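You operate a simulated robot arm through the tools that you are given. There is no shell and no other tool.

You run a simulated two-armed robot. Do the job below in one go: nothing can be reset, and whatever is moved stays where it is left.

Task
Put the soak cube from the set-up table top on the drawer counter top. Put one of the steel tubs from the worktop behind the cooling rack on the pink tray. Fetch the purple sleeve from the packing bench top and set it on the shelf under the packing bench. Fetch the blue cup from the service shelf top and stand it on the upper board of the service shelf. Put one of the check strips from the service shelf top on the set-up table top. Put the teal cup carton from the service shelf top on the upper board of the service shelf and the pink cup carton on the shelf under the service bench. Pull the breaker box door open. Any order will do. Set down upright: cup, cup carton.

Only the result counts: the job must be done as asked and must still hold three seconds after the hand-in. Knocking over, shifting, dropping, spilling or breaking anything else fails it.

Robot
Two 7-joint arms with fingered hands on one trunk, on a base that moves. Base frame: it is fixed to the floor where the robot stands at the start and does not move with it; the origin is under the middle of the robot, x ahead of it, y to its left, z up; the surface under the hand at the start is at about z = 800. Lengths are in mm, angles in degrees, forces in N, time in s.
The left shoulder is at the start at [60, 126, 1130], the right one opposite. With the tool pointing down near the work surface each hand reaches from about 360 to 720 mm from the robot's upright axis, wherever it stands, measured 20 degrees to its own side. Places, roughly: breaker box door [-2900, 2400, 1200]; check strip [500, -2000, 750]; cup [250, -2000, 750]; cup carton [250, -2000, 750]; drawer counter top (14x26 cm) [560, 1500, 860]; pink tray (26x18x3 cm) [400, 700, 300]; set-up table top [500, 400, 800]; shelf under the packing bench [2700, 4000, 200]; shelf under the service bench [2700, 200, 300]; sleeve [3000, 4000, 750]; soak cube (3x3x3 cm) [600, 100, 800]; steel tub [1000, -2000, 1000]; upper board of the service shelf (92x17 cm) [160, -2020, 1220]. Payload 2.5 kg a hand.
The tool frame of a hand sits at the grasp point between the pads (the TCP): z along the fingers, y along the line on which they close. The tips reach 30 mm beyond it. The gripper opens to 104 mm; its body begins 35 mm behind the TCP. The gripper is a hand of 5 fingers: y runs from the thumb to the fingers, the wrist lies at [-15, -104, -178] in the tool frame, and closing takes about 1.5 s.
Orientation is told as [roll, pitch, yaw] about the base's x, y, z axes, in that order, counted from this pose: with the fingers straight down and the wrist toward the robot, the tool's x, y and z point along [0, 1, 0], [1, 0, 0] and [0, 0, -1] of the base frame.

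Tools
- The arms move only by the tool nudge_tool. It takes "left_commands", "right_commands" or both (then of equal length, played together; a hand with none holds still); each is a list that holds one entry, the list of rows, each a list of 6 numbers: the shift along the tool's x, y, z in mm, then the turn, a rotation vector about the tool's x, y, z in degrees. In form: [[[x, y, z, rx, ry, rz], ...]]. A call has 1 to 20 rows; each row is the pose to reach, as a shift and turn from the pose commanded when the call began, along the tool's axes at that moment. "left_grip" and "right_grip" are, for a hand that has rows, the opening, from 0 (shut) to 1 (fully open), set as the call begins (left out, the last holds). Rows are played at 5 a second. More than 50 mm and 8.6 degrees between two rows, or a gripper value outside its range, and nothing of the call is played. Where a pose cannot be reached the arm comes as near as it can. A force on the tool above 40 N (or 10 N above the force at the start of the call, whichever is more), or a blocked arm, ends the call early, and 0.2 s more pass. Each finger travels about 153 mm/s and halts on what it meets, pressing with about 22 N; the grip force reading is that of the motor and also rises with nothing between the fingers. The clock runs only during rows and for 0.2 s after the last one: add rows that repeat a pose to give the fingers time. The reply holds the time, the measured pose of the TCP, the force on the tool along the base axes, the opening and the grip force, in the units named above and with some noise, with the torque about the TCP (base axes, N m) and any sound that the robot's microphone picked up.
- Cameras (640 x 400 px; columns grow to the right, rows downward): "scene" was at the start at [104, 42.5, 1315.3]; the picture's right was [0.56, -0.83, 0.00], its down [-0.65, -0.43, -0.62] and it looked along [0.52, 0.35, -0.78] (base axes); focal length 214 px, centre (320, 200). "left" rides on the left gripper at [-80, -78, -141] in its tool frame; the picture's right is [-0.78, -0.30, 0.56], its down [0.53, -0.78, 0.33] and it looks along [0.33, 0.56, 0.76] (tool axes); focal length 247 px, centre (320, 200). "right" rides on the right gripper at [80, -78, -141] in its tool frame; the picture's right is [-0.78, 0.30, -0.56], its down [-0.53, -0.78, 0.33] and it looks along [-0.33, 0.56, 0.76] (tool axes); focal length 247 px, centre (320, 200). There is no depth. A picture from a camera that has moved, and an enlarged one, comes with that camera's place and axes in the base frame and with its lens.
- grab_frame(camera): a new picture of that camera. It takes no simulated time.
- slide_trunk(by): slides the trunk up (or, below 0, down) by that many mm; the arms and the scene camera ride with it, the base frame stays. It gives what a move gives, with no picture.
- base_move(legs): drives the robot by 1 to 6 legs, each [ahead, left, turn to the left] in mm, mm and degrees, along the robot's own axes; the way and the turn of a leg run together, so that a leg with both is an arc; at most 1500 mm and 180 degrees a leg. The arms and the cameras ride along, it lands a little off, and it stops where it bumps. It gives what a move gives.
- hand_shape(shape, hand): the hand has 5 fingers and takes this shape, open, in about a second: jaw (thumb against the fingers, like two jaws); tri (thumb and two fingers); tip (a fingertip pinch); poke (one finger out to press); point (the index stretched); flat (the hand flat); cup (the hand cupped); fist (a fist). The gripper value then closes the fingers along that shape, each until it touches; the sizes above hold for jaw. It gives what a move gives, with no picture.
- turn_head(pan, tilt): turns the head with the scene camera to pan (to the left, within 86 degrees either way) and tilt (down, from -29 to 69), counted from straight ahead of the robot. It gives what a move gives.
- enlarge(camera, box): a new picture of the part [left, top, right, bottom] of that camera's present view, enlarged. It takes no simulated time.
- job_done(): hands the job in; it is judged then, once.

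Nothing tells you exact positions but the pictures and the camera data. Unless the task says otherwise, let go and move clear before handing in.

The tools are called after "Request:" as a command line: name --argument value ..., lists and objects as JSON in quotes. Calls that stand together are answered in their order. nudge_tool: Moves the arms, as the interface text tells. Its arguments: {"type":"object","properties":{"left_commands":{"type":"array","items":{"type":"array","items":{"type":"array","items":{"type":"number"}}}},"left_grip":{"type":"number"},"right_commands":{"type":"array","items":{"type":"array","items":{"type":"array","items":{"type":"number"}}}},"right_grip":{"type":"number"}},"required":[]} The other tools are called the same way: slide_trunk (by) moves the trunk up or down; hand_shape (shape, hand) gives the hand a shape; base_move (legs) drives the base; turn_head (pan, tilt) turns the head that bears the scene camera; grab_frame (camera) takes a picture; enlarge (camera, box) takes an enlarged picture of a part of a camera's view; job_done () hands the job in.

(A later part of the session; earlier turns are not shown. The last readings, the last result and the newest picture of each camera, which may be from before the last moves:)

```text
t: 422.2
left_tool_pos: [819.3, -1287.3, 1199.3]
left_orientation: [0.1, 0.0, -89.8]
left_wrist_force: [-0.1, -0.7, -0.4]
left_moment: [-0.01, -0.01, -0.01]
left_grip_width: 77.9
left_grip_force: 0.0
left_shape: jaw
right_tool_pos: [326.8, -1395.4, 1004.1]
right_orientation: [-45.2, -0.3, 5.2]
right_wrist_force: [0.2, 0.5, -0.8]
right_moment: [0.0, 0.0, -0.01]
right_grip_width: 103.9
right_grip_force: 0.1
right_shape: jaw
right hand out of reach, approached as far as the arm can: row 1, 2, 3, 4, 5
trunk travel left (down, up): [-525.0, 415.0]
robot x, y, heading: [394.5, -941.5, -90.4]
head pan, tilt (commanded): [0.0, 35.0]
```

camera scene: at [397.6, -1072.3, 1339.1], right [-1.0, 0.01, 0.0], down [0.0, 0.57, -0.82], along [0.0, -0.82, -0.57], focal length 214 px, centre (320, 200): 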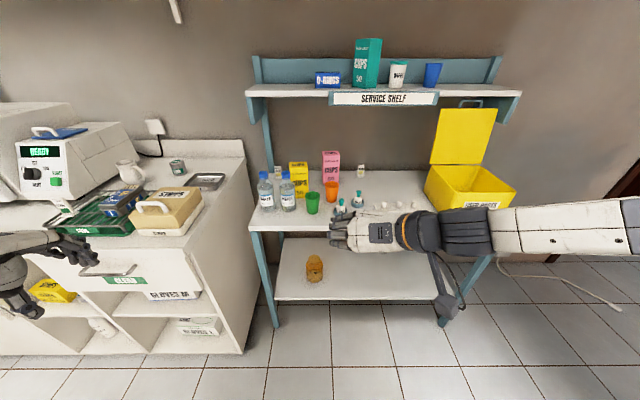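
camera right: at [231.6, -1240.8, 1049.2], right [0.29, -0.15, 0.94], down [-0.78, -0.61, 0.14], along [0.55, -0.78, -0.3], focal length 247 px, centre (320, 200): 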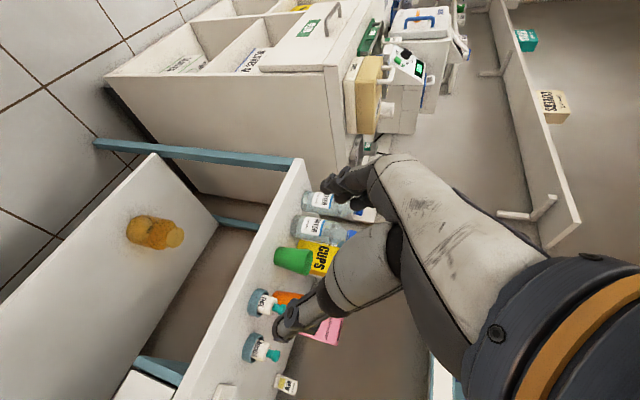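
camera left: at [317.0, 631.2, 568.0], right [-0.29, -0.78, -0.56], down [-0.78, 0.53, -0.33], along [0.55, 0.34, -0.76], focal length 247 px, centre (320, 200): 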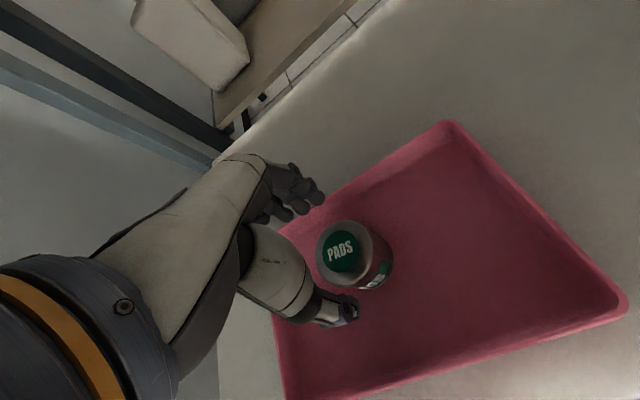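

Request:
base_move --legs '[[420, 0, 0.3]]'

Request:
grab_frame --camera "scene"

Request:
grab_frame --camera "right"

```text
t: 424.8
left_tool_pos: [817.8, -1705.2, 1199.9]
left_orientation: [0.0, 0.0, -90.0]
left_wrist_force: [0.9, -0.2, -0.3]
left_moment: [0.04, 0.01, 0.03]
left_grip_width: 77.5
left_grip_force: 0.0
left_shape: jaw
right_tool_pos: [323.4, -1811.1, 1003.2]
right_orientation: [-45.1, -0.3, 5.1]
right_wrist_force: [0.2, 0.2, -0.2]
right_moment: [0.0, 0.03, 0.01]
right_grip_width: 103.6
right_grip_force: 0.1
right_shape: jaw
trunk travel left (down, up): [-525.0, 415.0]
robot x, y, heading: [394.8, -1361.8, -90.6]
head pan, tilt (commanded): [0.0, 35.0]
```

```text
taken
camera scene: at [394.4, -1488.8, 1339.1], right [-1.0, 0.01, 0.0], down [0.0, 0.57, -0.82], along [-0.01, -0.82, -0.57], focal length 214 px, centre (320, 200)
```

scene: 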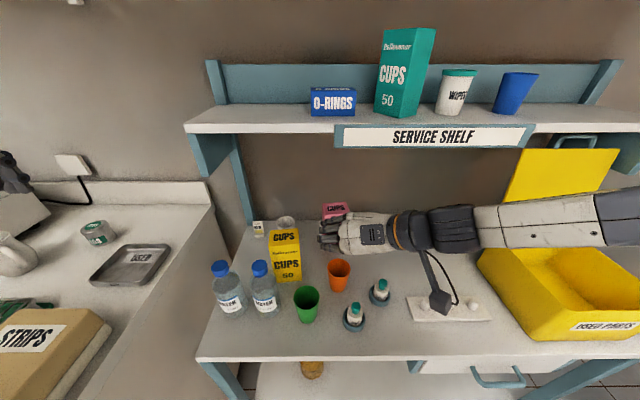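

```text
taken
camera right: at [232.9, -1663.9, 1045.0], right [0.31, -0.12, 0.94], down [-0.72, -0.68, 0.14], along [0.62, -0.72, -0.3], focal length 247 px, centre (320, 200)
```

right: 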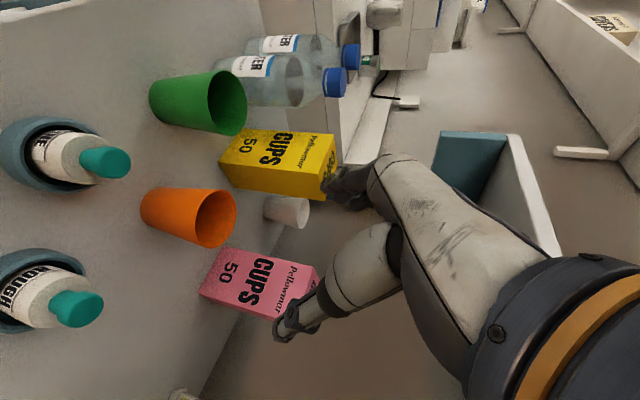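

Request:
enlarge --camera "right" --box '[170, 210, 350, 350]'

Request:
enlarge --camera "scene" --box '[240, 180, 400, 280]'

```text
2.86 times, centred on (260, 280) of right
camera zoom: at [232.9, -1663.9, 1045.0], right [0.31, -0.12, 0.94], down [-0.72, -0.68, 0.14], along [0.62, -0.72, -0.3], focal length 706 px, centre (491, -29)
```

zoom: 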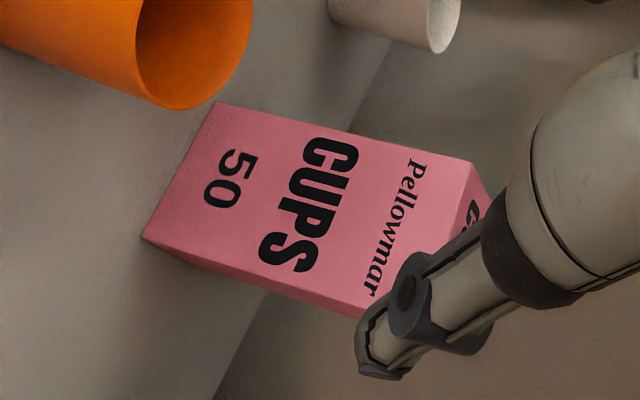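

```text
4.00 times, centred on (320, 230) of scene
camera zoom: at [394.4, -1488.8, 1339.1], right [-1.0, 0.01, 0.0], down [0.0, 0.57, -0.82], along [-0.01, -0.82, -0.57], focal length 858 px, centre (320, 80)
```

zoom: 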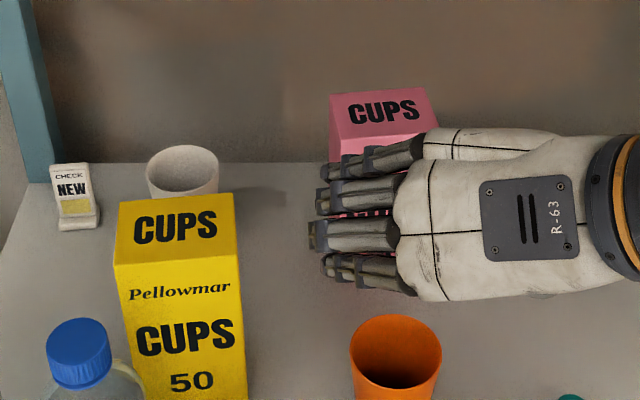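

Two views agree: pink carton centre (342, -2002), yaw ~8°, top ~950. Moving the right hand to the pre-grasp point.

Request:
nudge_tool --right_commands '[[[-24, 0.7, 30.6, -0.7, 0, -0.7], [-48, 1.4, 61.3, -1.4, 0, -1.4], [-72.2, 2, 91.9, -2.1, 0, -2.1], [-72.2, 2, 91.9, -2.1, 0, -2.1]]]'

Request:
grab_frame --camera "right"

Request:
enlarge --camera "scene" --box '[240, 130, 480, 280]'

```text
t: 425.8
left_tool_pos: [817.4, -1705.0, 1200.2]
left_orientation: [0.1, 0.0, -89.9]
left_wrist_force: [-1.0, 0.4, 0.1]
left_moment: [-0.02, 0.02, -0.02]
left_grip_width: 77.8
left_grip_force: 0.0
left_shape: jaw
right_tool_pos: [337.7, -1928.0, 989.4]
right_orientation: [-45.1, -0.1, 8.1]
right_wrist_force: [-0.3, 0.2, 0.3]
right_moment: [0.04, 0.0, 0.0]
right_grip_width: 104.0
right_grip_force: 0.0
right_shape: jaw
right hand out of reach, approached as far as the arm can: row 1
trunk travel left (down, up): [-525.0, 415.0]
robot x, y, heading: [393.4, -1362.3, -90.1]
head pan, tilt (commanded): [0.0, 35.0]
```

```text
taken
camera right: at [237.9, -1784.5, 1031.5], right [0.31, -0.11, 0.94], down [-0.68, -0.72, 0.14], along [0.66, -0.69, -0.3], focal length 247 px, centre (320, 200)
```

right: 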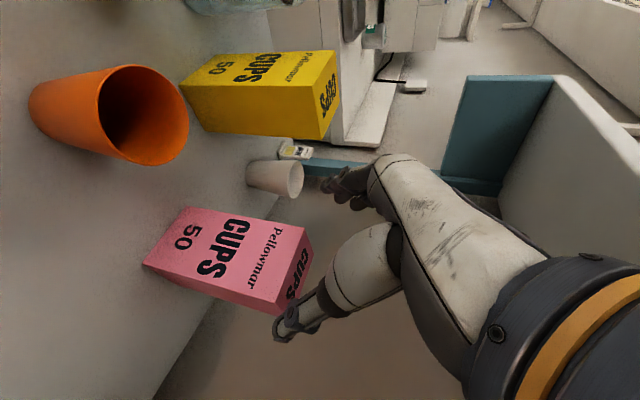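

```text
2.67 times, centred on (360, 205) of scene
camera zoom: at [394.3, -1488.3, 1339.2], right [-1.0, 0.01, 0.0], down [0.0, 0.57, -0.82], along [-0.01, -0.82, -0.57], focal length 572 px, centre (213, 187)
```

zoom: 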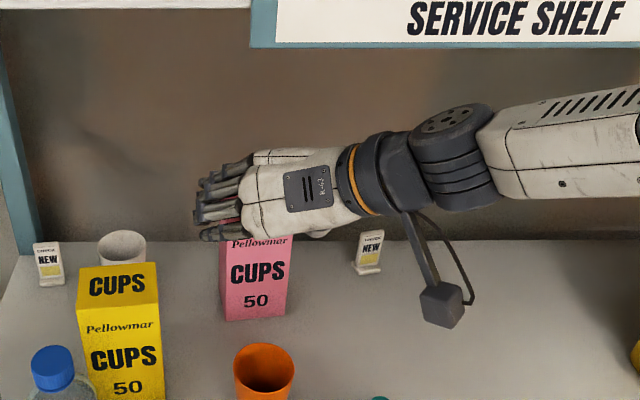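

Request:
nudge_tool --right_commands '[[[0, 0, 25, 0, 0, 0], [0, 0, 50, 0, 0, 0], [0, 0, 62, 0, 0, 0], [0, 0, 62, 0, 0, 0]]]'

Request:
grab_frame --camera "right"

Request:
enlarge --camera "scene" --box '[240, 130, 480, 280]'

```text
t: 426.8
left_tool_pos: [816.5, -1703.7, 1199.9]
left_orientation: [0.0, 0.0, -89.8]
left_wrist_force: [1.6, -0.4, 0.5]
left_moment: [0.02, 0.03, 0.03]
left_grip_width: 77.7
left_grip_force: 0.0
left_shape: jaw
right_tool_pos: [341.3, -1969.8, 948.4]
right_orientation: [-45.2, -0.2, 8.0]
right_wrist_force: [-0.6, 1.4, -0.4]
right_moment: [0.0, 0.01, 0.01]
right_grip_width: 103.8
right_grip_force: 0.0
right_shape: jaw
trunk travel left (down, up): [-525.0, 415.0]
robot x, y, heading: [397.2, -1358.6, -90.2]
head pan, tilt (commanded): [0.0, 35.0]
```

```text
taken
camera right: at [243.3, -1826.4, 988.1], right [0.31, -0.11, 0.94], down [-0.68, -0.72, 0.14], along [0.66, -0.69, -0.3], focal length 247 px, centre (320, 200)
```

right: 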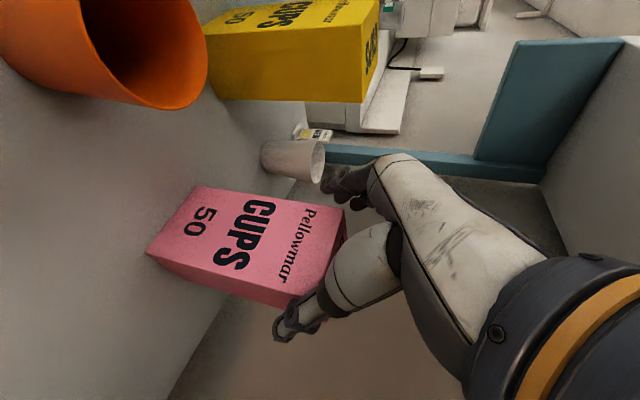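

```text
2.67 times, centred on (360, 205) of scene
camera zoom: at [394.4, -1488.4, 1339.2], right [-1.0, 0.01, 0.0], down [0.0, 0.57, -0.82], along [-0.01, -0.82, -0.57], focal length 572 px, centre (213, 187)
```

zoom: 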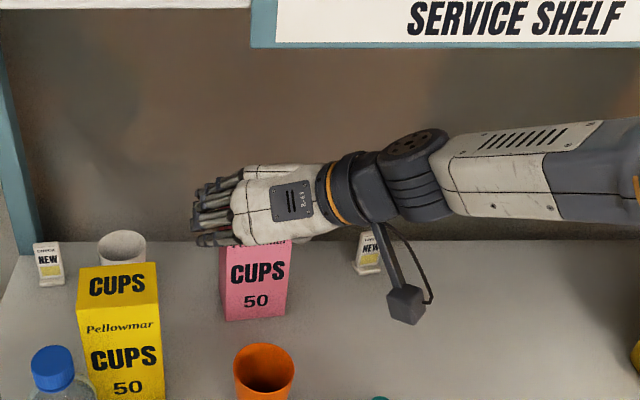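

Request:
nudge_tool --right_commands '[[[0, 0, 12, 0, 0, 0], [0, 0, 22, 0, 0, 0], [0, 0, 28, 0, 0, 0], [0, 0, 28, 0, 0, 0]]]'

Request:
grab_frame --camera "right"

```text
t: 427.8
left_tool_pos: [816.9, -1704.7, 1200.0]
left_orientation: [0.0, 0.1, -90.0]
left_wrist_force: [0.8, -0.4, 0.5]
left_moment: [0.0, -0.02, 0.02]
left_grip_width: 77.5
left_grip_force: 0.1
left_shape: jaw
right_tool_pos: [345.1, -1990.7, 926.8]
right_orientation: [-45.4, -0.2, 8.1]
right_wrist_force: [-1.5, 0.4, 0.2]
right_moment: [-0.02, 0.01, -0.02]
right_grip_width: 103.8
right_grip_force: 0.1
right_shape: jaw
trunk travel left (down, up): [-525.0, 415.0]
robot x, y, heading: [396.2, -1363.6, -90.3]
head pan, tilt (commanded): [0.0, 35.0]
```

```text
taken
camera right: at [247.4, -1846.4, 968.4], right [0.31, -0.11, 0.94], down [-0.68, -0.72, 0.14], along [0.66, -0.69, -0.3], focal length 247 px, centre (320, 200)
```

right: 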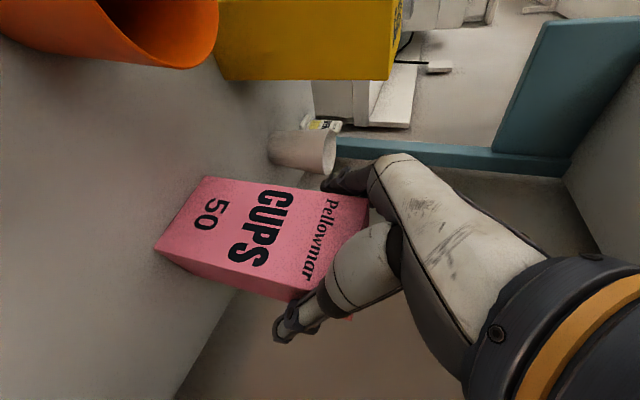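

Request:
nudge_tool --right_commands '[[[0, 0, 0, 0, 0, 0], [0, 0, 0, 0, 0, 0], [0, 0, 0, 0, 0, 0], [0, 0, 0, 0, 0, 0], [0, 0, 0, 0, 0, 0], [0, 0, 0, 0, 0, 0], [0, 0, 0, 0, 0, 0], [0, 0, 0, 0, 0, 0]]]' --right_grip 0

Request:
grab_frame --camera "right"

Request:
enlarge --camera "scene" --box '[240, 130, 480, 280]'

```text
t: 429.6
left_tool_pos: [817.4, -1704.4, 1200.0]
left_orientation: [0.0, 0.0, -90.0]
left_wrist_force: [-0.5, -0.1, -0.5]
left_moment: [-0.01, -0.03, 0.01]
left_grip_width: 77.9
left_grip_force: 0.1
left_shape: jaw
right_tool_pos: [345.7, -1988.8, 928.2]
right_orientation: [-45.3, -0.1, 8.0]
right_wrist_force: [-1.2, 1.2, 4.2]
right_moment: [-0.03, -0.18, 0.07]
right_grip_width: 79.4
right_grip_force: 22.0
right_shape: jaw
trunk travel left (down, up): [-525.0, 415.0]
robot x, y, heading: [393.0, -1362.7, -90.6]
head pan, tilt (commanded): [0.0, 35.0]
```

```text
taken
camera right: at [247.5, -1846.0, 968.7], right [0.31, -0.11, 0.94], down [-0.68, -0.72, 0.14], along [0.66, -0.69, -0.3], focal length 247 px, centre (320, 200)
```

right: 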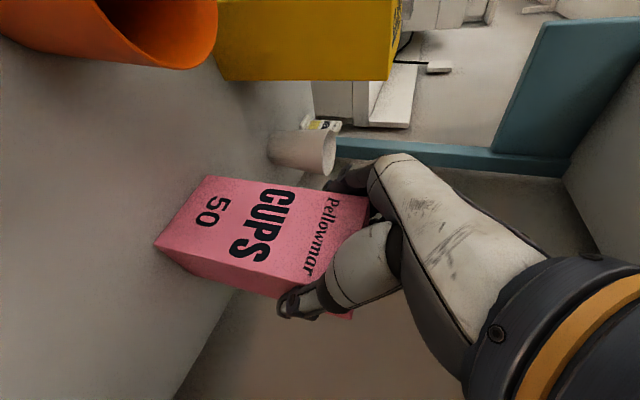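

```text
2.67 times, centred on (360, 205) of scene
camera zoom: at [394.4, -1487.9, 1339.2], right [-1.0, 0.01, 0.0], down [0.0, 0.57, -0.82], along [-0.01, -0.82, -0.57], focal length 572 px, centre (213, 187)
```

zoom: 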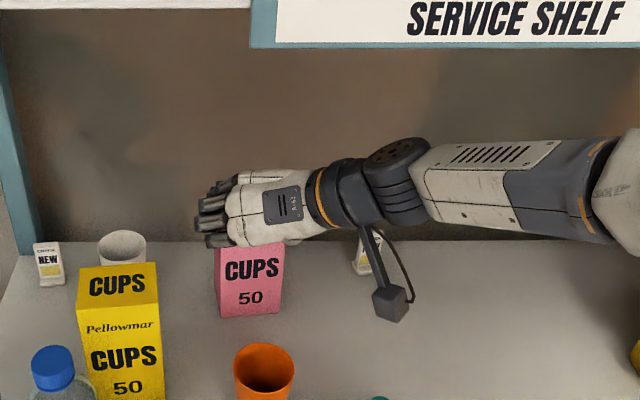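

Gripped across its 74 mm width. Lifting along the hand axis.

Request:
nudge_tool --right_commands '[[[0, 0, -8, 0, 0, 0], [0, 0, -25, 0, 0, 0], [0, 0, -50, 0, 0, 0], [0, 0, -70, 0, 0, 0], [0, 0, -70, 0, 0, 0]]]'

Request:
grab_frame --camera "right"

Request:
grab_frame --camera "scene"

```text
t: 430.8
left_tool_pos: [815.9, -1705.1, 1200.6]
left_orientation: [0.1, 0.0, -89.9]
left_wrist_force: [-0.5, -0.3, -0.1]
left_moment: [-0.03, -0.03, -0.02]
left_grip_width: 77.9
left_grip_force: 0.0
left_shape: jaw
right_tool_pos: [340.3, -1940.2, 976.7]
right_orientation: [-45.2, -0.1, 8.1]
right_wrist_force: [-0.3, 0.8, -2.2]
right_moment: [0.08, -0.02, 0.01]
right_grip_width: 80.3
right_grip_force: 21.8
right_shape: jaw
trunk travel left (down, up): [-525.0, 415.0]
robot x, y, heading: [395.5, -1363.3, -90.4]
head pan, tilt (commanded): [0.0, 35.0]
```

```text
taken
camera right: at [240.9, -1797.6, 1017.1], right [0.31, -0.11, 0.94], down [-0.68, -0.72, 0.14], along [0.66, -0.69, -0.3], focal length 247 px, centre (320, 200)
```

right: 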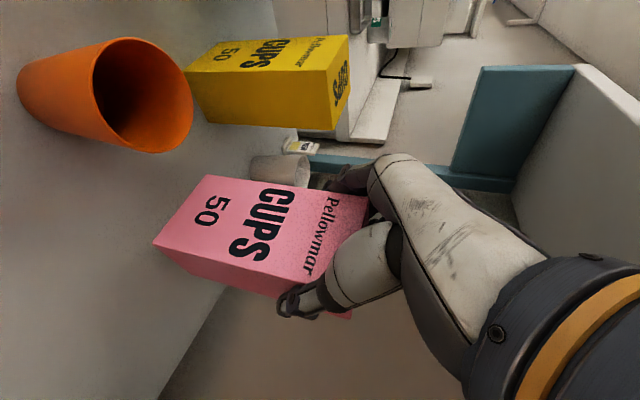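

```text
taken
camera scene: at [394.4, -1488.7, 1339.1], right [-1.0, 0.01, 0.0], down [0.0, 0.57, -0.82], along [-0.01, -0.82, -0.57], focal length 214 px, centre (320, 200)
```

scene: 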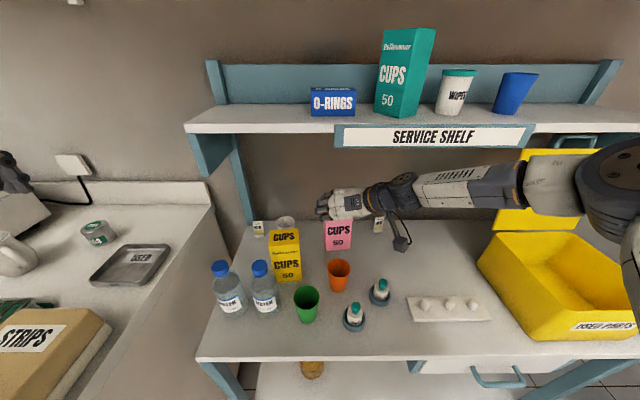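

Lifted cleanly. Raising the trunk 90 mm so the carton clears the orange cup, before backing out.

Request:
slide_trunk --by 90

```text
t: 432.0
left_tool_pos: [817.5, -1704.5, 1289.1]
left_orientation: [0.0, 0.0, -89.9]
left_wrist_force: [-0.5, -0.6, 0.2]
left_moment: [0.0, 0.0, 0.01]
left_grip_width: 77.8
left_grip_force: 0.0
left_shape: jaw
right_tool_pos: [338.4, -1940.9, 1065.9]
right_orientation: [-45.2, -0.2, 8.1]
right_wrist_force: [0.0, -0.1, -1.7]
right_moment: [0.01, -0.01, 0.0]
right_grip_width: 79.8
right_grip_force: 22.3
right_shape: jaw
trunk travel left (down, up): [-615.0, 325.0]
robot x, y, heading: [393.9, -1359.3, -90.2]
head pan, tilt (commanded): [0.0, 35.0]
```

Request:
base_move --legs '[[-430, 0, 0]]'

Request:
grab_frame --camera "scene"

Request:
grab_frame --camera "right"

```text
t: 434.6
left_tool_pos: [819.9, -1276.9, 1289.9]
left_orientation: [-0.1, 0.0, -89.8]
left_wrist_force: [0.2, 0.7, -0.5]
left_moment: [-0.02, 0.01, 0.01]
left_grip_width: 77.8
left_grip_force: 0.1
left_shape: jaw
right_tool_pos: [342.8, -1514.4, 1067.6]
right_orientation: [-45.1, -0.2, 8.2]
right_wrist_force: [-0.9, -0.5, -1.5]
right_moment: [0.02, 0.01, -0.01]
right_grip_width: 80.1
right_grip_force: 22.1
right_shape: jaw
trunk travel left (down, up): [-615.0, 325.0]
robot x, y, heading: [398.9, -938.7, -90.4]
head pan, tilt (commanded): [0.0, 35.0]
```

```text
taken
camera scene: at [397.3, -1062.7, 1429.2], right [-1.0, 0.01, 0.0], down [0.0, 0.57, -0.82], along [0.0, -0.82, -0.57], focal length 214 px, centre (320, 200)
```

scene: 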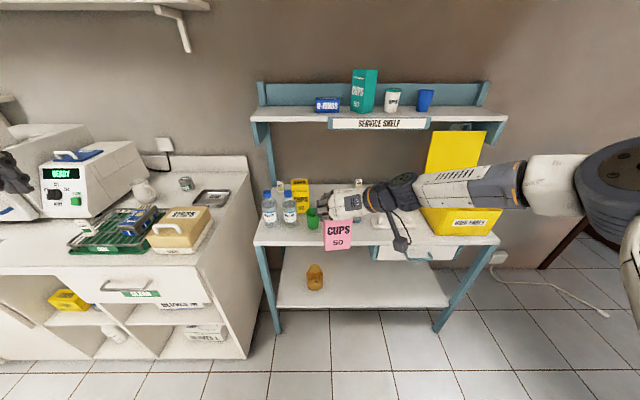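

```text
taken
camera right: at [244.4, -1372.3, 1107.2], right [0.31, -0.11, 0.94], down [-0.68, -0.72, 0.14], along [0.66, -0.69, -0.3], focal length 247 px, centre (320, 200)
```

right: 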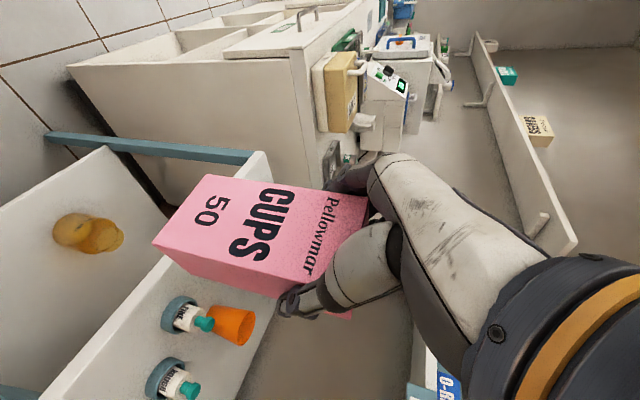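

Carton held upright. Turning to face +x and looking for the service bench.

Request:
base_move --legs '[[0, 0, 90.4], [500, 0, 0]]'

Request:
turn_head --pan 25 --tilt 20

Request:
grab_frame --camera "scene"

Request:
enlarge --camera "scene" --box '[160, 90, 400, 240]'

```text
t: 441.4
left_tool_pos: [1222.4, -493.4, 1290.3]
left_orientation: [0.0, 0.0, 1.5]
left_wrist_force: [-0.1, -0.2, 0.0]
left_moment: [-0.04, 0.0, 0.01]
left_grip_width: 77.5
left_grip_force: 0.1
left_shape: jaw
right_tool_pos: [1470.5, -965.4, 1066.7]
right_orientation: [-45.2, -0.2, 99.5]
right_wrist_force: [0.2, 0.2, -2.1]
right_moment: [-0.02, 0.03, 0.01]
right_grip_width: 80.2
right_grip_force: 22.2
right_shape: jaw
trunk travel left (down, up): [-615.0, 325.0]
robot x, y, heading: [888.1, -923.1, 0.9]
head pan, tilt (commanded): [0.0, 35.0]
```

```text
t: 442.3
left_tool_pos: [1222.7, -492.8, 1289.0]
left_orientation: [0.0, -0.1, 1.5]
left_wrist_force: [0.7, 0.3, 1.2]
left_moment: [0.01, 0.0, -0.01]
left_grip_width: 77.7
left_grip_force: 0.1
left_shape: jaw
right_tool_pos: [1469.9, -965.2, 1065.1]
right_orientation: [-45.2, -0.2, 99.5]
right_wrist_force: [-0.3, -0.2, -1.3]
right_moment: [0.01, 0.03, 0.0]
right_grip_width: 80.1
right_grip_force: 22.1
right_shape: jaw
trunk travel left (down, up): [-615.0, 325.0]
robot x, y, heading: [889.8, -924.6, 1.0]
head pan, tilt (commanded): [25.0, 20.0]
```

```text
taken
camera scene: at [1014.1, -882.9, 1452.9], right [0.44, -0.9, 0.0], down [-0.31, -0.15, -0.94], along [0.84, 0.41, -0.34], focal length 214 px, centre (320, 200)
```

scene: 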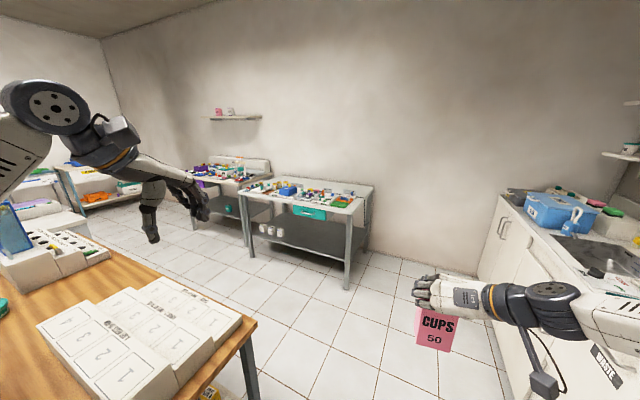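

```text
2.67 times, centred on (280, 165) of scene
camera zoom: at [1014.1, -882.9, 1452.9], right [0.44, -0.9, 0.0], down [-0.31, -0.15, -0.94], along [0.84, 0.41, -0.34], focal length 572 px, centre (427, 293)
```

zoom: 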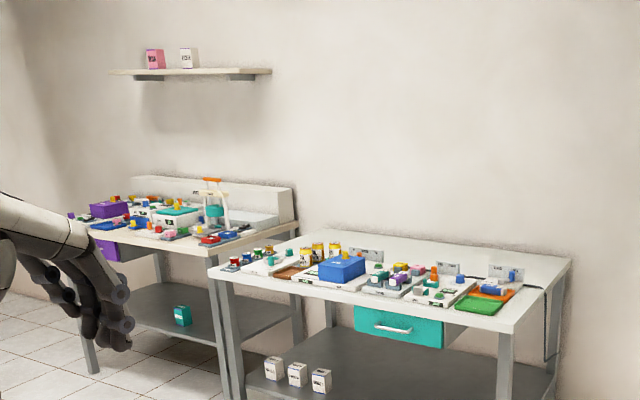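

The nearer bench (front x≈2580, y from -410 to 820, teal drawer, dark lower shelf with three white boxes) is the service bench. I'll drive to a standoff in front of its free middle-left shelf area.

Request:
base_move --legs '[[850, 0, -0.9], [0, 640, 0], [0, 620, 0]]'

Request:
turn_head --pan 0 --tilt 25

Request:
grab_frame --camera "scene"

```text
t: 453.1
left_tool_pos: [2107.4, 757.4, 1289.7]
left_orientation: [0.0, 0.1, 0.0]
left_wrist_force: [0.1, 0.0, -0.4]
left_moment: [-0.02, -0.03, -0.01]
left_grip_width: 77.8
left_grip_force: 0.0
left_shape: jaw
right_tool_pos: [2343.8, 278.5, 1065.2]
right_orientation: [-45.2, -0.2, 98.0]
right_wrist_force: [-1.1, 0.4, -2.2]
right_moment: [-0.04, 0.05, -0.02]
right_grip_width: 80.2
right_grip_force: 22.0
right_shape: jaw
trunk travel left (down, up): [-615.0, 325.0]
robot x, y, heading: [1762.1, 334.8, -0.7]
head pan, tilt (commanded): [25.0, 20.0]
```

```text
t: 454.0
left_tool_pos: [2106.7, 757.5, 1290.5]
left_orientation: [0.0, 0.0, 0.0]
left_wrist_force: [0.2, 0.5, -0.3]
left_moment: [-0.02, -0.02, 0.0]
left_grip_width: 77.7
left_grip_force: 0.0
left_shape: jaw
right_tool_pos: [2342.4, 278.5, 1065.1]
right_orientation: [-45.3, -0.2, 98.0]
right_wrist_force: [0.2, 0.1, -1.0]
right_moment: [0.03, 0.01, -0.02]
right_grip_width: 80.2
right_grip_force: 21.9
right_shape: jaw
trunk travel left (down, up): [-615.0, 325.0]
robot x, y, heading: [1764.6, 335.4, -0.5]
head pan, tilt (commanded): [0.0, 25.0]
```

```text
taken
camera scene: at [1896.5, 333.7, 1444.9], right [-0.01, -1.0, 0.0], down [-0.42, 0.0, -0.91], along [0.91, -0.01, -0.42], focal length 214 px, centre (320, 200)
```

scene: 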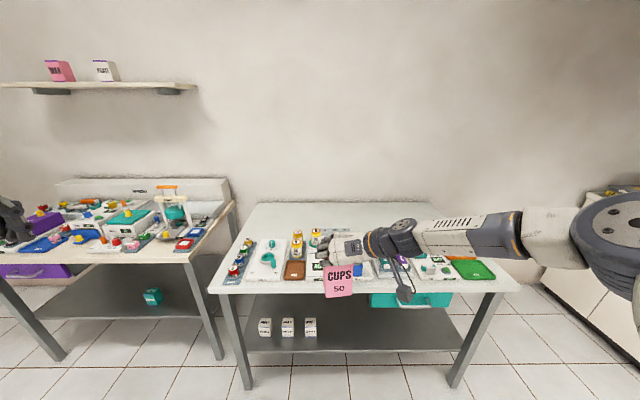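

The shelf is at z≈300 (front edge x≈2545); boxes occupy y≥350, the drawer hangs over y≤105. I'll place the carton near (2640, 255). Lowering the trunk first.

Request:
slide_trunk --by -400

Request:
slide_trunk --by -215

Request:
grab_frame --camera "scene"

Request:
grab_frame --camera "right"

```text
t: 457.9
left_tool_pos: [2106.9, 757.1, 889.2]
left_orientation: [0.0, 0.0, -0.1]
left_wrist_force: [0.7, -0.3, 1.5]
left_moment: [0.0, -0.02, 0.02]
left_grip_width: 77.9
left_grip_force: 0.1
left_shape: jaw
right_tool_pos: [2341.7, 279.1, 666.1]
right_orientation: [-45.2, -0.2, 98.0]
right_wrist_force: [0.2, 0.0, -1.2]
right_moment: [0.01, 0.01, 0.02]
right_grip_width: 79.7
right_grip_force: 21.8
right_shape: jaw
trunk travel left (down, up): [-215.0, 725.0]
robot x, y, heading: [1763.7, 335.8, -0.5]
head pan, tilt (commanded): [0.0, 25.0]
```

```text
t: 460.1
left_tool_pos: [2107.5, 756.8, 674.6]
left_orientation: [0.1, 0.0, -0.1]
left_wrist_force: [0.6, 0.1, -0.2]
left_moment: [0.02, -0.01, -0.01]
left_grip_width: 78.0
left_grip_force: 0.1
left_shape: jaw
right_tool_pos: [2342.7, 279.3, 451.3]
right_orientation: [-45.2, -0.2, 98.1]
right_wrist_force: [-0.2, 1.1, -1.8]
right_moment: [0.03, 0.01, -0.01]
right_grip_width: 80.0
right_grip_force: 21.8
right_shape: jaw
trunk travel left (down, up): [0.0, 940.0]
robot x, y, heading: [1762.0, 335.2, -0.4]
head pan, tilt (commanded): [0.0, 25.0]
```

```text
taken
camera scene: at [1896.4, 333.6, 829.9], right [-0.01, -1.0, 0.0], down [-0.42, 0.0, -0.91], along [0.91, -0.01, -0.42], focal length 214 px, centre (320, 200)
```

scene: 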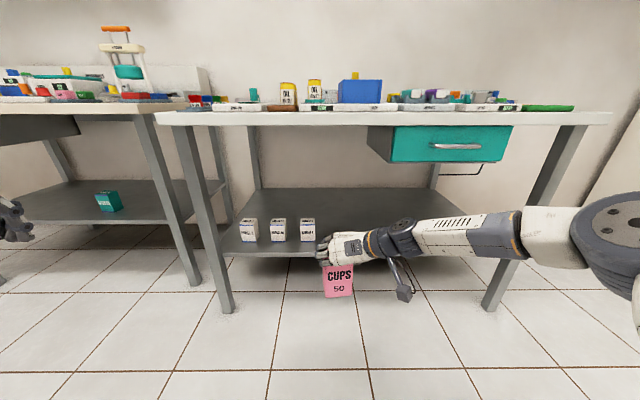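

```text
taken
camera right: at [2199.0, 178.6, 492.0], right [0.11, 0.31, 0.94], down [0.72, -0.68, 0.14], along [0.69, 0.66, -0.3], focal length 247 px, centre (320, 200)
```

right: 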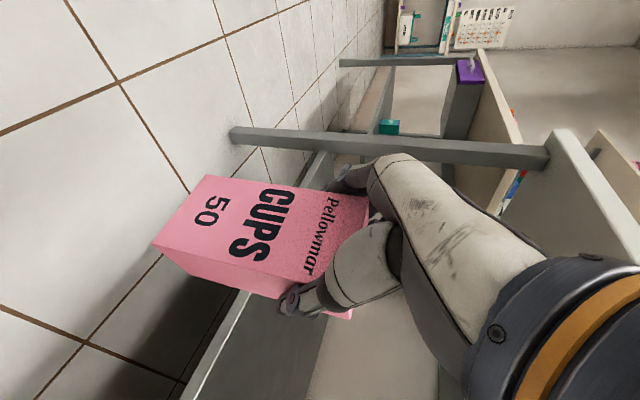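

Raising the hand 15 mm for margin, shifting 24 mm right, then driving in.

Request:
nudge_tool --right_commands '[[[-10.6, 0, -10.6, 0, 0, 0], [-10.6, 0, -10.6, 0, 0, 0]]]'

Request:
base_move --legs '[[0, -24, 0.4], [200, 0, 0]]'

Request:
grab_frame --camera "scene"

Request:
grab_frame --camera "right"

```text
t: 460.7
left_tool_pos: [2107.7, 757.2, 675.0]
left_orientation: [0.0, 0.0, 0.0]
left_wrist_force: [0.4, 0.0, -0.5]
left_moment: [-0.01, 0.02, 0.0]
left_grip_width: 77.6
left_grip_force: 0.0
left_shape: jaw
right_tool_pos: [2344.1, 278.0, 466.9]
right_orientation: [-45.2, -0.3, 98.0]
right_wrist_force: [0.0, 0.0, -1.4]
right_moment: [-0.02, 0.01, -0.04]
right_grip_width: 80.3
right_grip_force: 22.0
right_shape: jaw
trunk travel left (down, up): [0.0, 940.0]
robot x, y, heading: [1761.7, 333.3, -0.6]
head pan, tilt (commanded): [0.0, 25.0]
```

```text
t: 462.8
left_tool_pos: [2305.5, 735.2, 676.4]
left_orientation: [0.0, 0.0, 0.4]
left_wrist_force: [0.2, 0.2, -0.3]
left_moment: [-0.02, -0.03, 0.01]
left_grip_width: 77.8
left_grip_force: 0.0
left_shape: jaw
right_tool_pos: [2545.8, 257.3, 467.1]
right_orientation: [-45.2, -0.1, 98.5]
right_wrist_force: [-0.6, -1.1, -2.0]
right_moment: [0.02, 0.09, -0.01]
right_grip_width: 80.1
right_grip_force: 21.7
right_shape: jaw
trunk travel left (down, up): [0.0, 940.0]
robot x, y, heading: [1969.6, 308.1, 0.1]
head pan, tilt (commanded): [0.0, 25.0]
```

```text
taken
camera scene: at [2097.5, 309.6, 829.9], right [0.0, -1.0, 0.0], down [-0.42, 0.0, -0.91], along [0.91, 0.0, -0.42], focal length 214 px, centre (320, 200)
```

scene: 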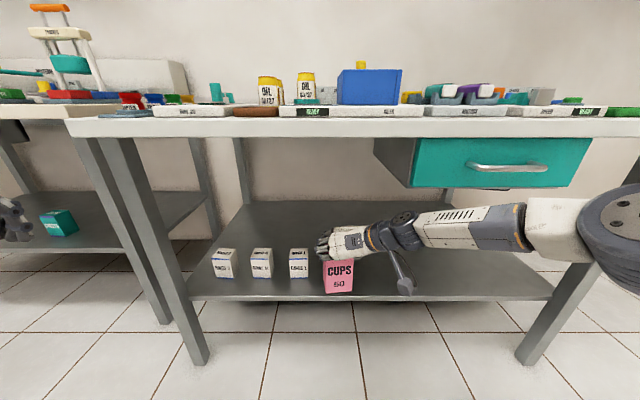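

```text
taken
camera right: at [2402.5, 156.8, 507.7], right [0.11, 0.31, 0.94], down [0.72, -0.68, 0.14], along [0.69, 0.66, -0.3], focal length 247 px, centre (320, 200)
```

right: 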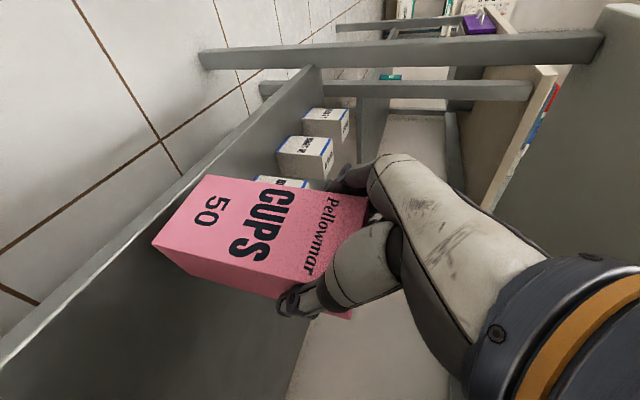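

Looks good; shifting 15 mm further from the boxes and moving in the last 80 mm.

Request:
base_move --legs '[[0, -15, 0], [82, 0, 0]]'

Request:
grab_frame --camera "right"

Request:
grab_frame --camera "scene"

```text
t: 464.2
left_tool_pos: [2387.5, 720.3, 675.3]
left_orientation: [0.0, 0.0, 0.5]
left_wrist_force: [0.5, -0.7, -0.2]
left_moment: [-0.01, -0.01, 0.0]
left_grip_width: 77.8
left_grip_force: 0.0
left_shape: jaw
right_tool_pos: [2627.1, 242.5, 466.7]
right_orientation: [-45.2, -0.2, 98.4]
right_wrist_force: [1.3, 0.2, -1.3]
right_moment: [-0.03, 0.03, 0.02]
right_grip_width: 80.2
right_grip_force: 22.0
right_shape: jaw
trunk travel left (down, up): [0.0, 940.0]
robot x, y, heading: [2046.7, 293.8, 0.1]
head pan, tilt (commanded): [0.0, 25.0]
```

```text
taken
camera right: at [2484.4, 142.0, 507.7], right [0.11, 0.31, 0.94], down [0.72, -0.68, 0.14], along [0.68, 0.67, -0.3], focal length 247 px, centre (320, 200)
```

right: 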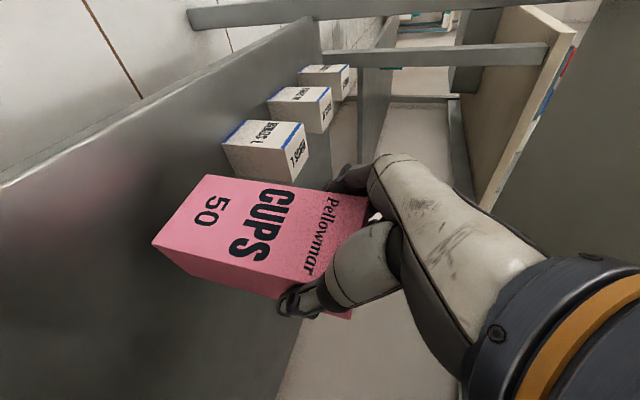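

```text
taken
camera scene: at [2179.2, 294.5, 829.9], right [0.0, -1.0, 0.0], down [-0.42, 0.0, -0.91], along [0.91, 0.0, -0.42], focal length 214 px, centre (320, 200)
```

scene: 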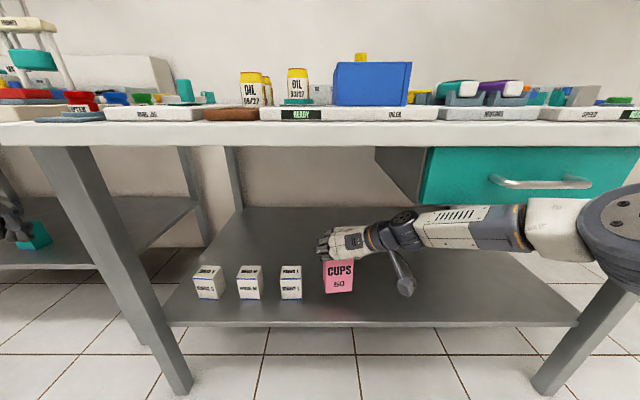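

The carton is over the shelf, clear of the boxes. Lowering vertically in steps.

Request:
nudge_tool --right_commands '[[[7, 0, 7, 0, 0, 0], [14.2, 0, 14.1, 0, 0, 0], [19.9, 0, 19.7, 0, 0, 0], [19.9, 0, 19.7, 0, 0, 0]]]'

Request:
enlarge --camera "scene" --box '[240, 200, 440, 340]'

```text
t: 465.2
left_tool_pos: [2387.1, 719.6, 674.4]
left_orientation: [0.0, 0.0, 0.5]
left_wrist_force: [-0.5, 0.8, 0.4]
left_moment: [0.01, 0.05, -0.01]
left_grip_width: 77.8
left_grip_force: 0.1
left_shape: jaw
right_tool_pos: [2627.3, 243.0, 439.2]
right_orientation: [-45.3, -0.2, 98.5]
right_wrist_force: [0.0, -1.1, -2.4]
right_moment: [0.02, 0.03, -0.02]
right_grip_width: 80.3
right_grip_force: 22.2
right_shape: jaw
trunk travel left (down, up): [0.0, 940.0]
robot x, y, heading: [2045.5, 289.3, -0.1]
head pan, tilt (commanded): [0.0, 25.0]
```

```text
2.86 times, centred on (340, 270) of scene
camera zoom: at [2179.3, 294.5, 829.9], right [0.0, -1.0, 0.0], down [-0.42, 0.0, -0.91], along [0.91, 0.0, -0.42], focal length 613 px, centre (263, 0)
```

zoom: 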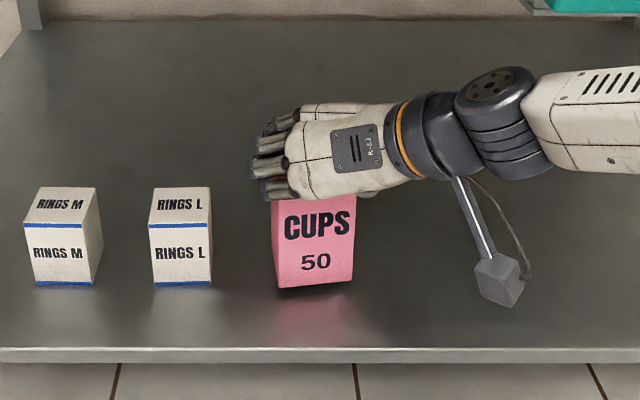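

Request:
nudge_tool --right_commands '[[[1.8, 0, 1.8, 0, 0, 0], [3.6, 0, 3.6, 0, 0, 0], [3.6, 0, 3.6, 0, 0, 0]]]'

```text
t: 466.0
left_tool_pos: [2387.2, 720.5, 674.8]
left_orientation: [0.0, 0.0, 0.5]
left_wrist_force: [0.3, 0.7, 0.0]
left_moment: [0.0, 0.02, -0.02]
left_grip_width: 77.8
left_grip_force: 0.0
left_shape: jaw
right_tool_pos: [2627.0, 244.8, 432.6]
right_orientation: [-45.2, -0.2, 98.5]
right_wrist_force: [-0.5, 0.2, -2.1]
right_moment: [-0.03, 0.03, 0.0]
right_grip_width: 79.8
right_grip_force: 22.4
right_shape: jaw
trunk travel left (down, up): [0.0, 940.0]
robot x, y, heading: [2048.8, 292.0, -0.0]
head pan, tilt (commanded): [0.0, 25.0]
```

Request:
nudge_tool --right_commands '[[[1.8, 0, 1.8, 0, 0, 0], [3.2, 0, 3.2, 0, 0, 0], [3.2, 0, 3.2, 0, 0, 0]]]'

```text
t: 466.8
left_tool_pos: [2386.8, 719.7, 675.2]
left_orientation: [0.0, 0.0, 0.5]
left_wrist_force: [0.7, 0.2, 0.5]
left_moment: [-0.01, 0.02, -0.01]
left_grip_width: 77.8
left_grip_force: 0.0
left_shape: jaw
right_tool_pos: [2627.5, 243.3, 428.7]
right_orientation: [-45.2, -0.2, 98.5]
right_wrist_force: [-1.1, 0.0, 0.8]
right_moment: [0.04, 0.01, 0.04]
right_grip_width: 80.0
right_grip_force: 22.1
right_shape: jaw
trunk travel left (down, up): [0.0, 940.0]
robot x, y, heading: [2042.1, 294.7, 0.0]
head pan, tilt (commanded): [0.0, 25.0]
```

Request:
nudge_tool --right_commands '[[[1.2, 0, 1.2, 0, 0, 0], [1.2, 0, 1.2, 0, 0, 0]]]'

```text
t: 467.4
left_tool_pos: [2386.6, 719.6, 675.5]
left_orientation: [0.0, -0.1, 0.6]
left_wrist_force: [1.0, -0.3, -0.1]
left_moment: [-0.03, -0.03, 0.0]
left_grip_width: 78.1
left_grip_force: 0.0
left_shape: jaw
right_tool_pos: [2628.5, 243.1, 428.4]
right_orientation: [-45.4, -0.2, 98.5]
right_wrist_force: [-3.5, -0.8, 6.8]
right_moment: [0.18, -0.04, 0.01]
right_grip_width: 80.0
right_grip_force: 21.7
right_shape: jaw
trunk travel left (down, up): [0.0, 940.0]
robot x, y, heading: [2045.8, 297.2, 0.1]
head pan, tilt (commanded): [0.0, 25.0]
```

Firm contact (6.8 N). Opening the fingers.

Request:
nudge_tool --right_commands '[[[0, 0, 0, 0, 0, 0], [0, 0, 0, 0, 0, 0], [0, 0, 0, 0, 0, 0], [0, 0, 0, 0, 0, 0], [0, 0, 0, 0, 0, 0]]]' --right_grip 1.0

Request:
grab_frame --camera "right"

Request:
enlarge --camera "scene" --box '[240, 200, 440, 340]'

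```text
t: 468.6
left_tool_pos: [2386.2, 719.4, 676.0]
left_orientation: [0.0, -0.1, 0.5]
left_wrist_force: [0.9, 0.4, 0.6]
left_moment: [-0.01, -0.01, 0.01]
left_grip_width: 77.8
left_grip_force: 0.0
left_shape: jaw
right_tool_pos: [2627.6, 243.2, 427.3]
right_orientation: [-45.3, -0.1, 98.6]
right_wrist_force: [0.3, 0.0, 0.3]
right_moment: [0.01, -0.02, 0.01]
right_grip_width: 103.7
right_grip_force: 0.2
right_shape: jaw
trunk travel left (down, up): [0.0, 940.0]
robot x, y, heading: [2046.7, 293.9, 0.2]
head pan, tilt (commanded): [0.0, 25.0]
```

```text
taken
camera right: at [2484.9, 141.8, 468.1], right [0.11, 0.31, 0.94], down [0.72, -0.68, 0.14], along [0.68, 0.67, -0.3], focal length 247 px, centre (320, 200)
```

right: 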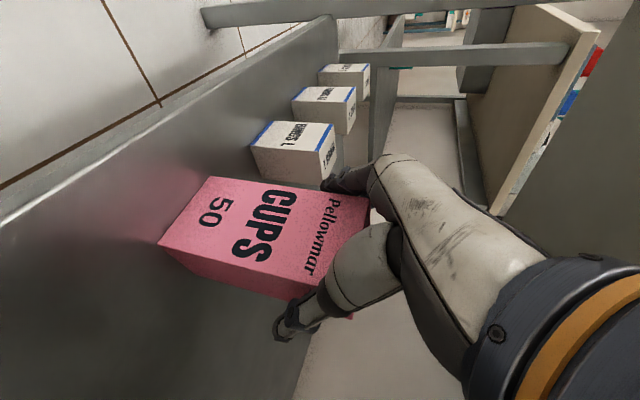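

```text
2.86 times, centred on (340, 270) of scene
camera zoom: at [2179.2, 294.5, 829.9], right [0.0, -1.0, 0.0], down [-0.42, 0.0, -0.91], along [0.91, 0.0, -0.42], focal length 613 px, centre (263, 0)
```

zoom: 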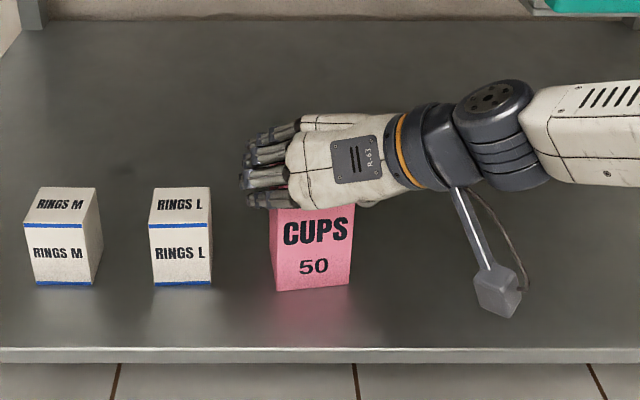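

Carton stands upright. Withdrawing the hand horizontally, straight back along its own axis.

Request:
nudge_tool --right_commands '[[[10, 0, -10, 0, 0, 0], [28, 0, -28, 0, 0, 0], [52, 0, -52, 0, 0, 0], [78, 0, -78, 0, 0, 0], [78, 0, -78, 0, 0, 0]]]'

Request:
grab_frame --camera "scene"

Request:
grab_frame --camera "right"

```text
t: 469.8
left_tool_pos: [2386.3, 720.8, 675.4]
left_orientation: [0.1, 0.0, 0.5]
left_wrist_force: [0.8, -0.2, 0.5]
left_moment: [0.02, 0.03, -0.01]
left_grip_width: 77.7
left_grip_force: 0.0
left_shape: jaw
right_tool_pos: [2519.4, 225.7, 425.4]
right_orientation: [-45.3, -0.1, 98.5]
right_wrist_force: [0.3, 0.1, 0.0]
right_moment: [-0.01, 0.0, -0.04]
right_grip_width: 103.6
right_grip_force: 0.0
right_shape: jaw
trunk travel left (down, up): [0.0, 940.0]
robot x, y, heading: [2041.1, 297.4, 0.1]
head pan, tilt (commanded): [0.0, 25.0]
```

```text
taken
camera scene: at [2179.2, 294.5, 829.9], right [0.0, -1.0, 0.0], down [-0.42, 0.0, -0.91], along [0.91, 0.0, -0.42], focal length 214 px, centre (320, 200)
```

scene: 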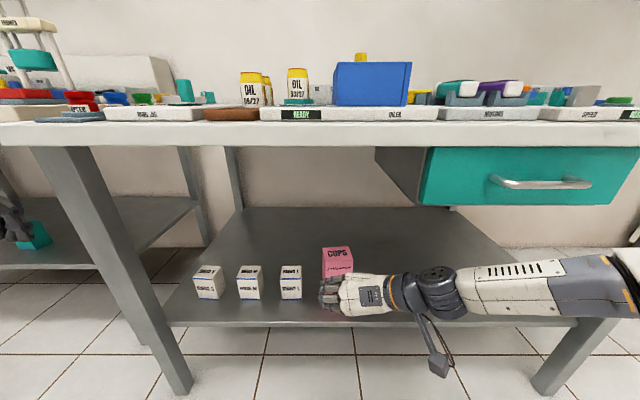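

```text
taken
camera right: at [2376.1, 124.5, 466.3], right [0.11, 0.31, 0.94], down [0.72, -0.68, 0.14], along [0.69, 0.67, -0.3], focal length 247 px, centre (320, 200)
```

right: 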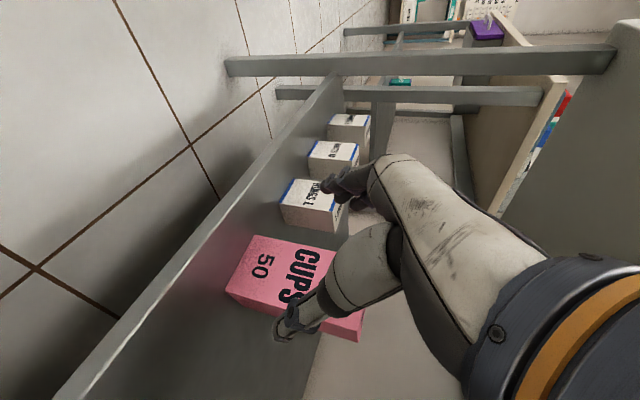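

The carton stands on the service bench shelf and the hand is free. Backing away.

Request:
base_move --legs '[[-400, 0, 0]]'

Request:
grab_frame --camera "scene"

Request:
enlarge --camera "scene" --box '[200, 150, 440, 300]'

```text
t: 472.0
left_tool_pos: [2058.6, 720.3, 673.4]
left_orientation: [0.1, 0.2, 0.5]
left_wrist_force: [-0.2, -0.1, -0.3]
left_moment: [0.01, -0.04, 0.0]
left_grip_width: 77.9
left_grip_force: 0.0
left_shape: jaw
right_tool_pos: [2187.5, 225.8, 422.5]
right_orientation: [-44.9, -0.2, 98.6]
right_wrist_force: [0.5, -0.7, -0.3]
right_moment: [0.02, 0.0, 0.01]
right_grip_width: 103.7
right_grip_force: 0.1
right_shape: jaw
trunk travel left (down, up): [0.0, 940.0]
robot x, y, heading: [1720.1, 294.2, -0.1]
head pan, tilt (commanded): [0.0, 25.0]
stopped in leg 1: the robot was blocked; the commanded pose is now the measured one
```

```text
taken
camera scene: at [1851.2, 295.1, 829.2], right [0.0, -1.0, 0.0], down [-0.43, 0.0, -0.9], along [0.9, 0.0, -0.43], focal length 214 px, centre (320, 200)
```

scene: 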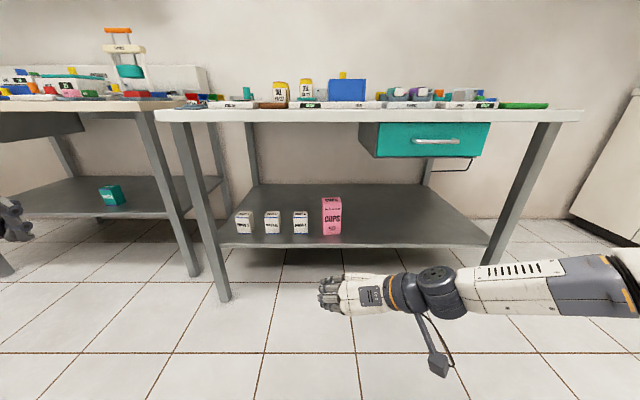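

```text
2.67 times, centred on (320, 225) of scene
camera zoom: at [1851.2, 295.1, 829.2], right [0.0, -1.0, 0.0], down [-0.43, 0.0, -0.9], along [0.9, 0.0, -0.43], focal length 572 px, centre (320, 133)
```

zoom: 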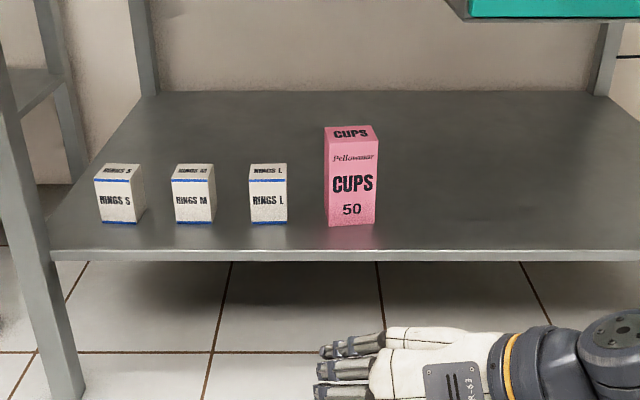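

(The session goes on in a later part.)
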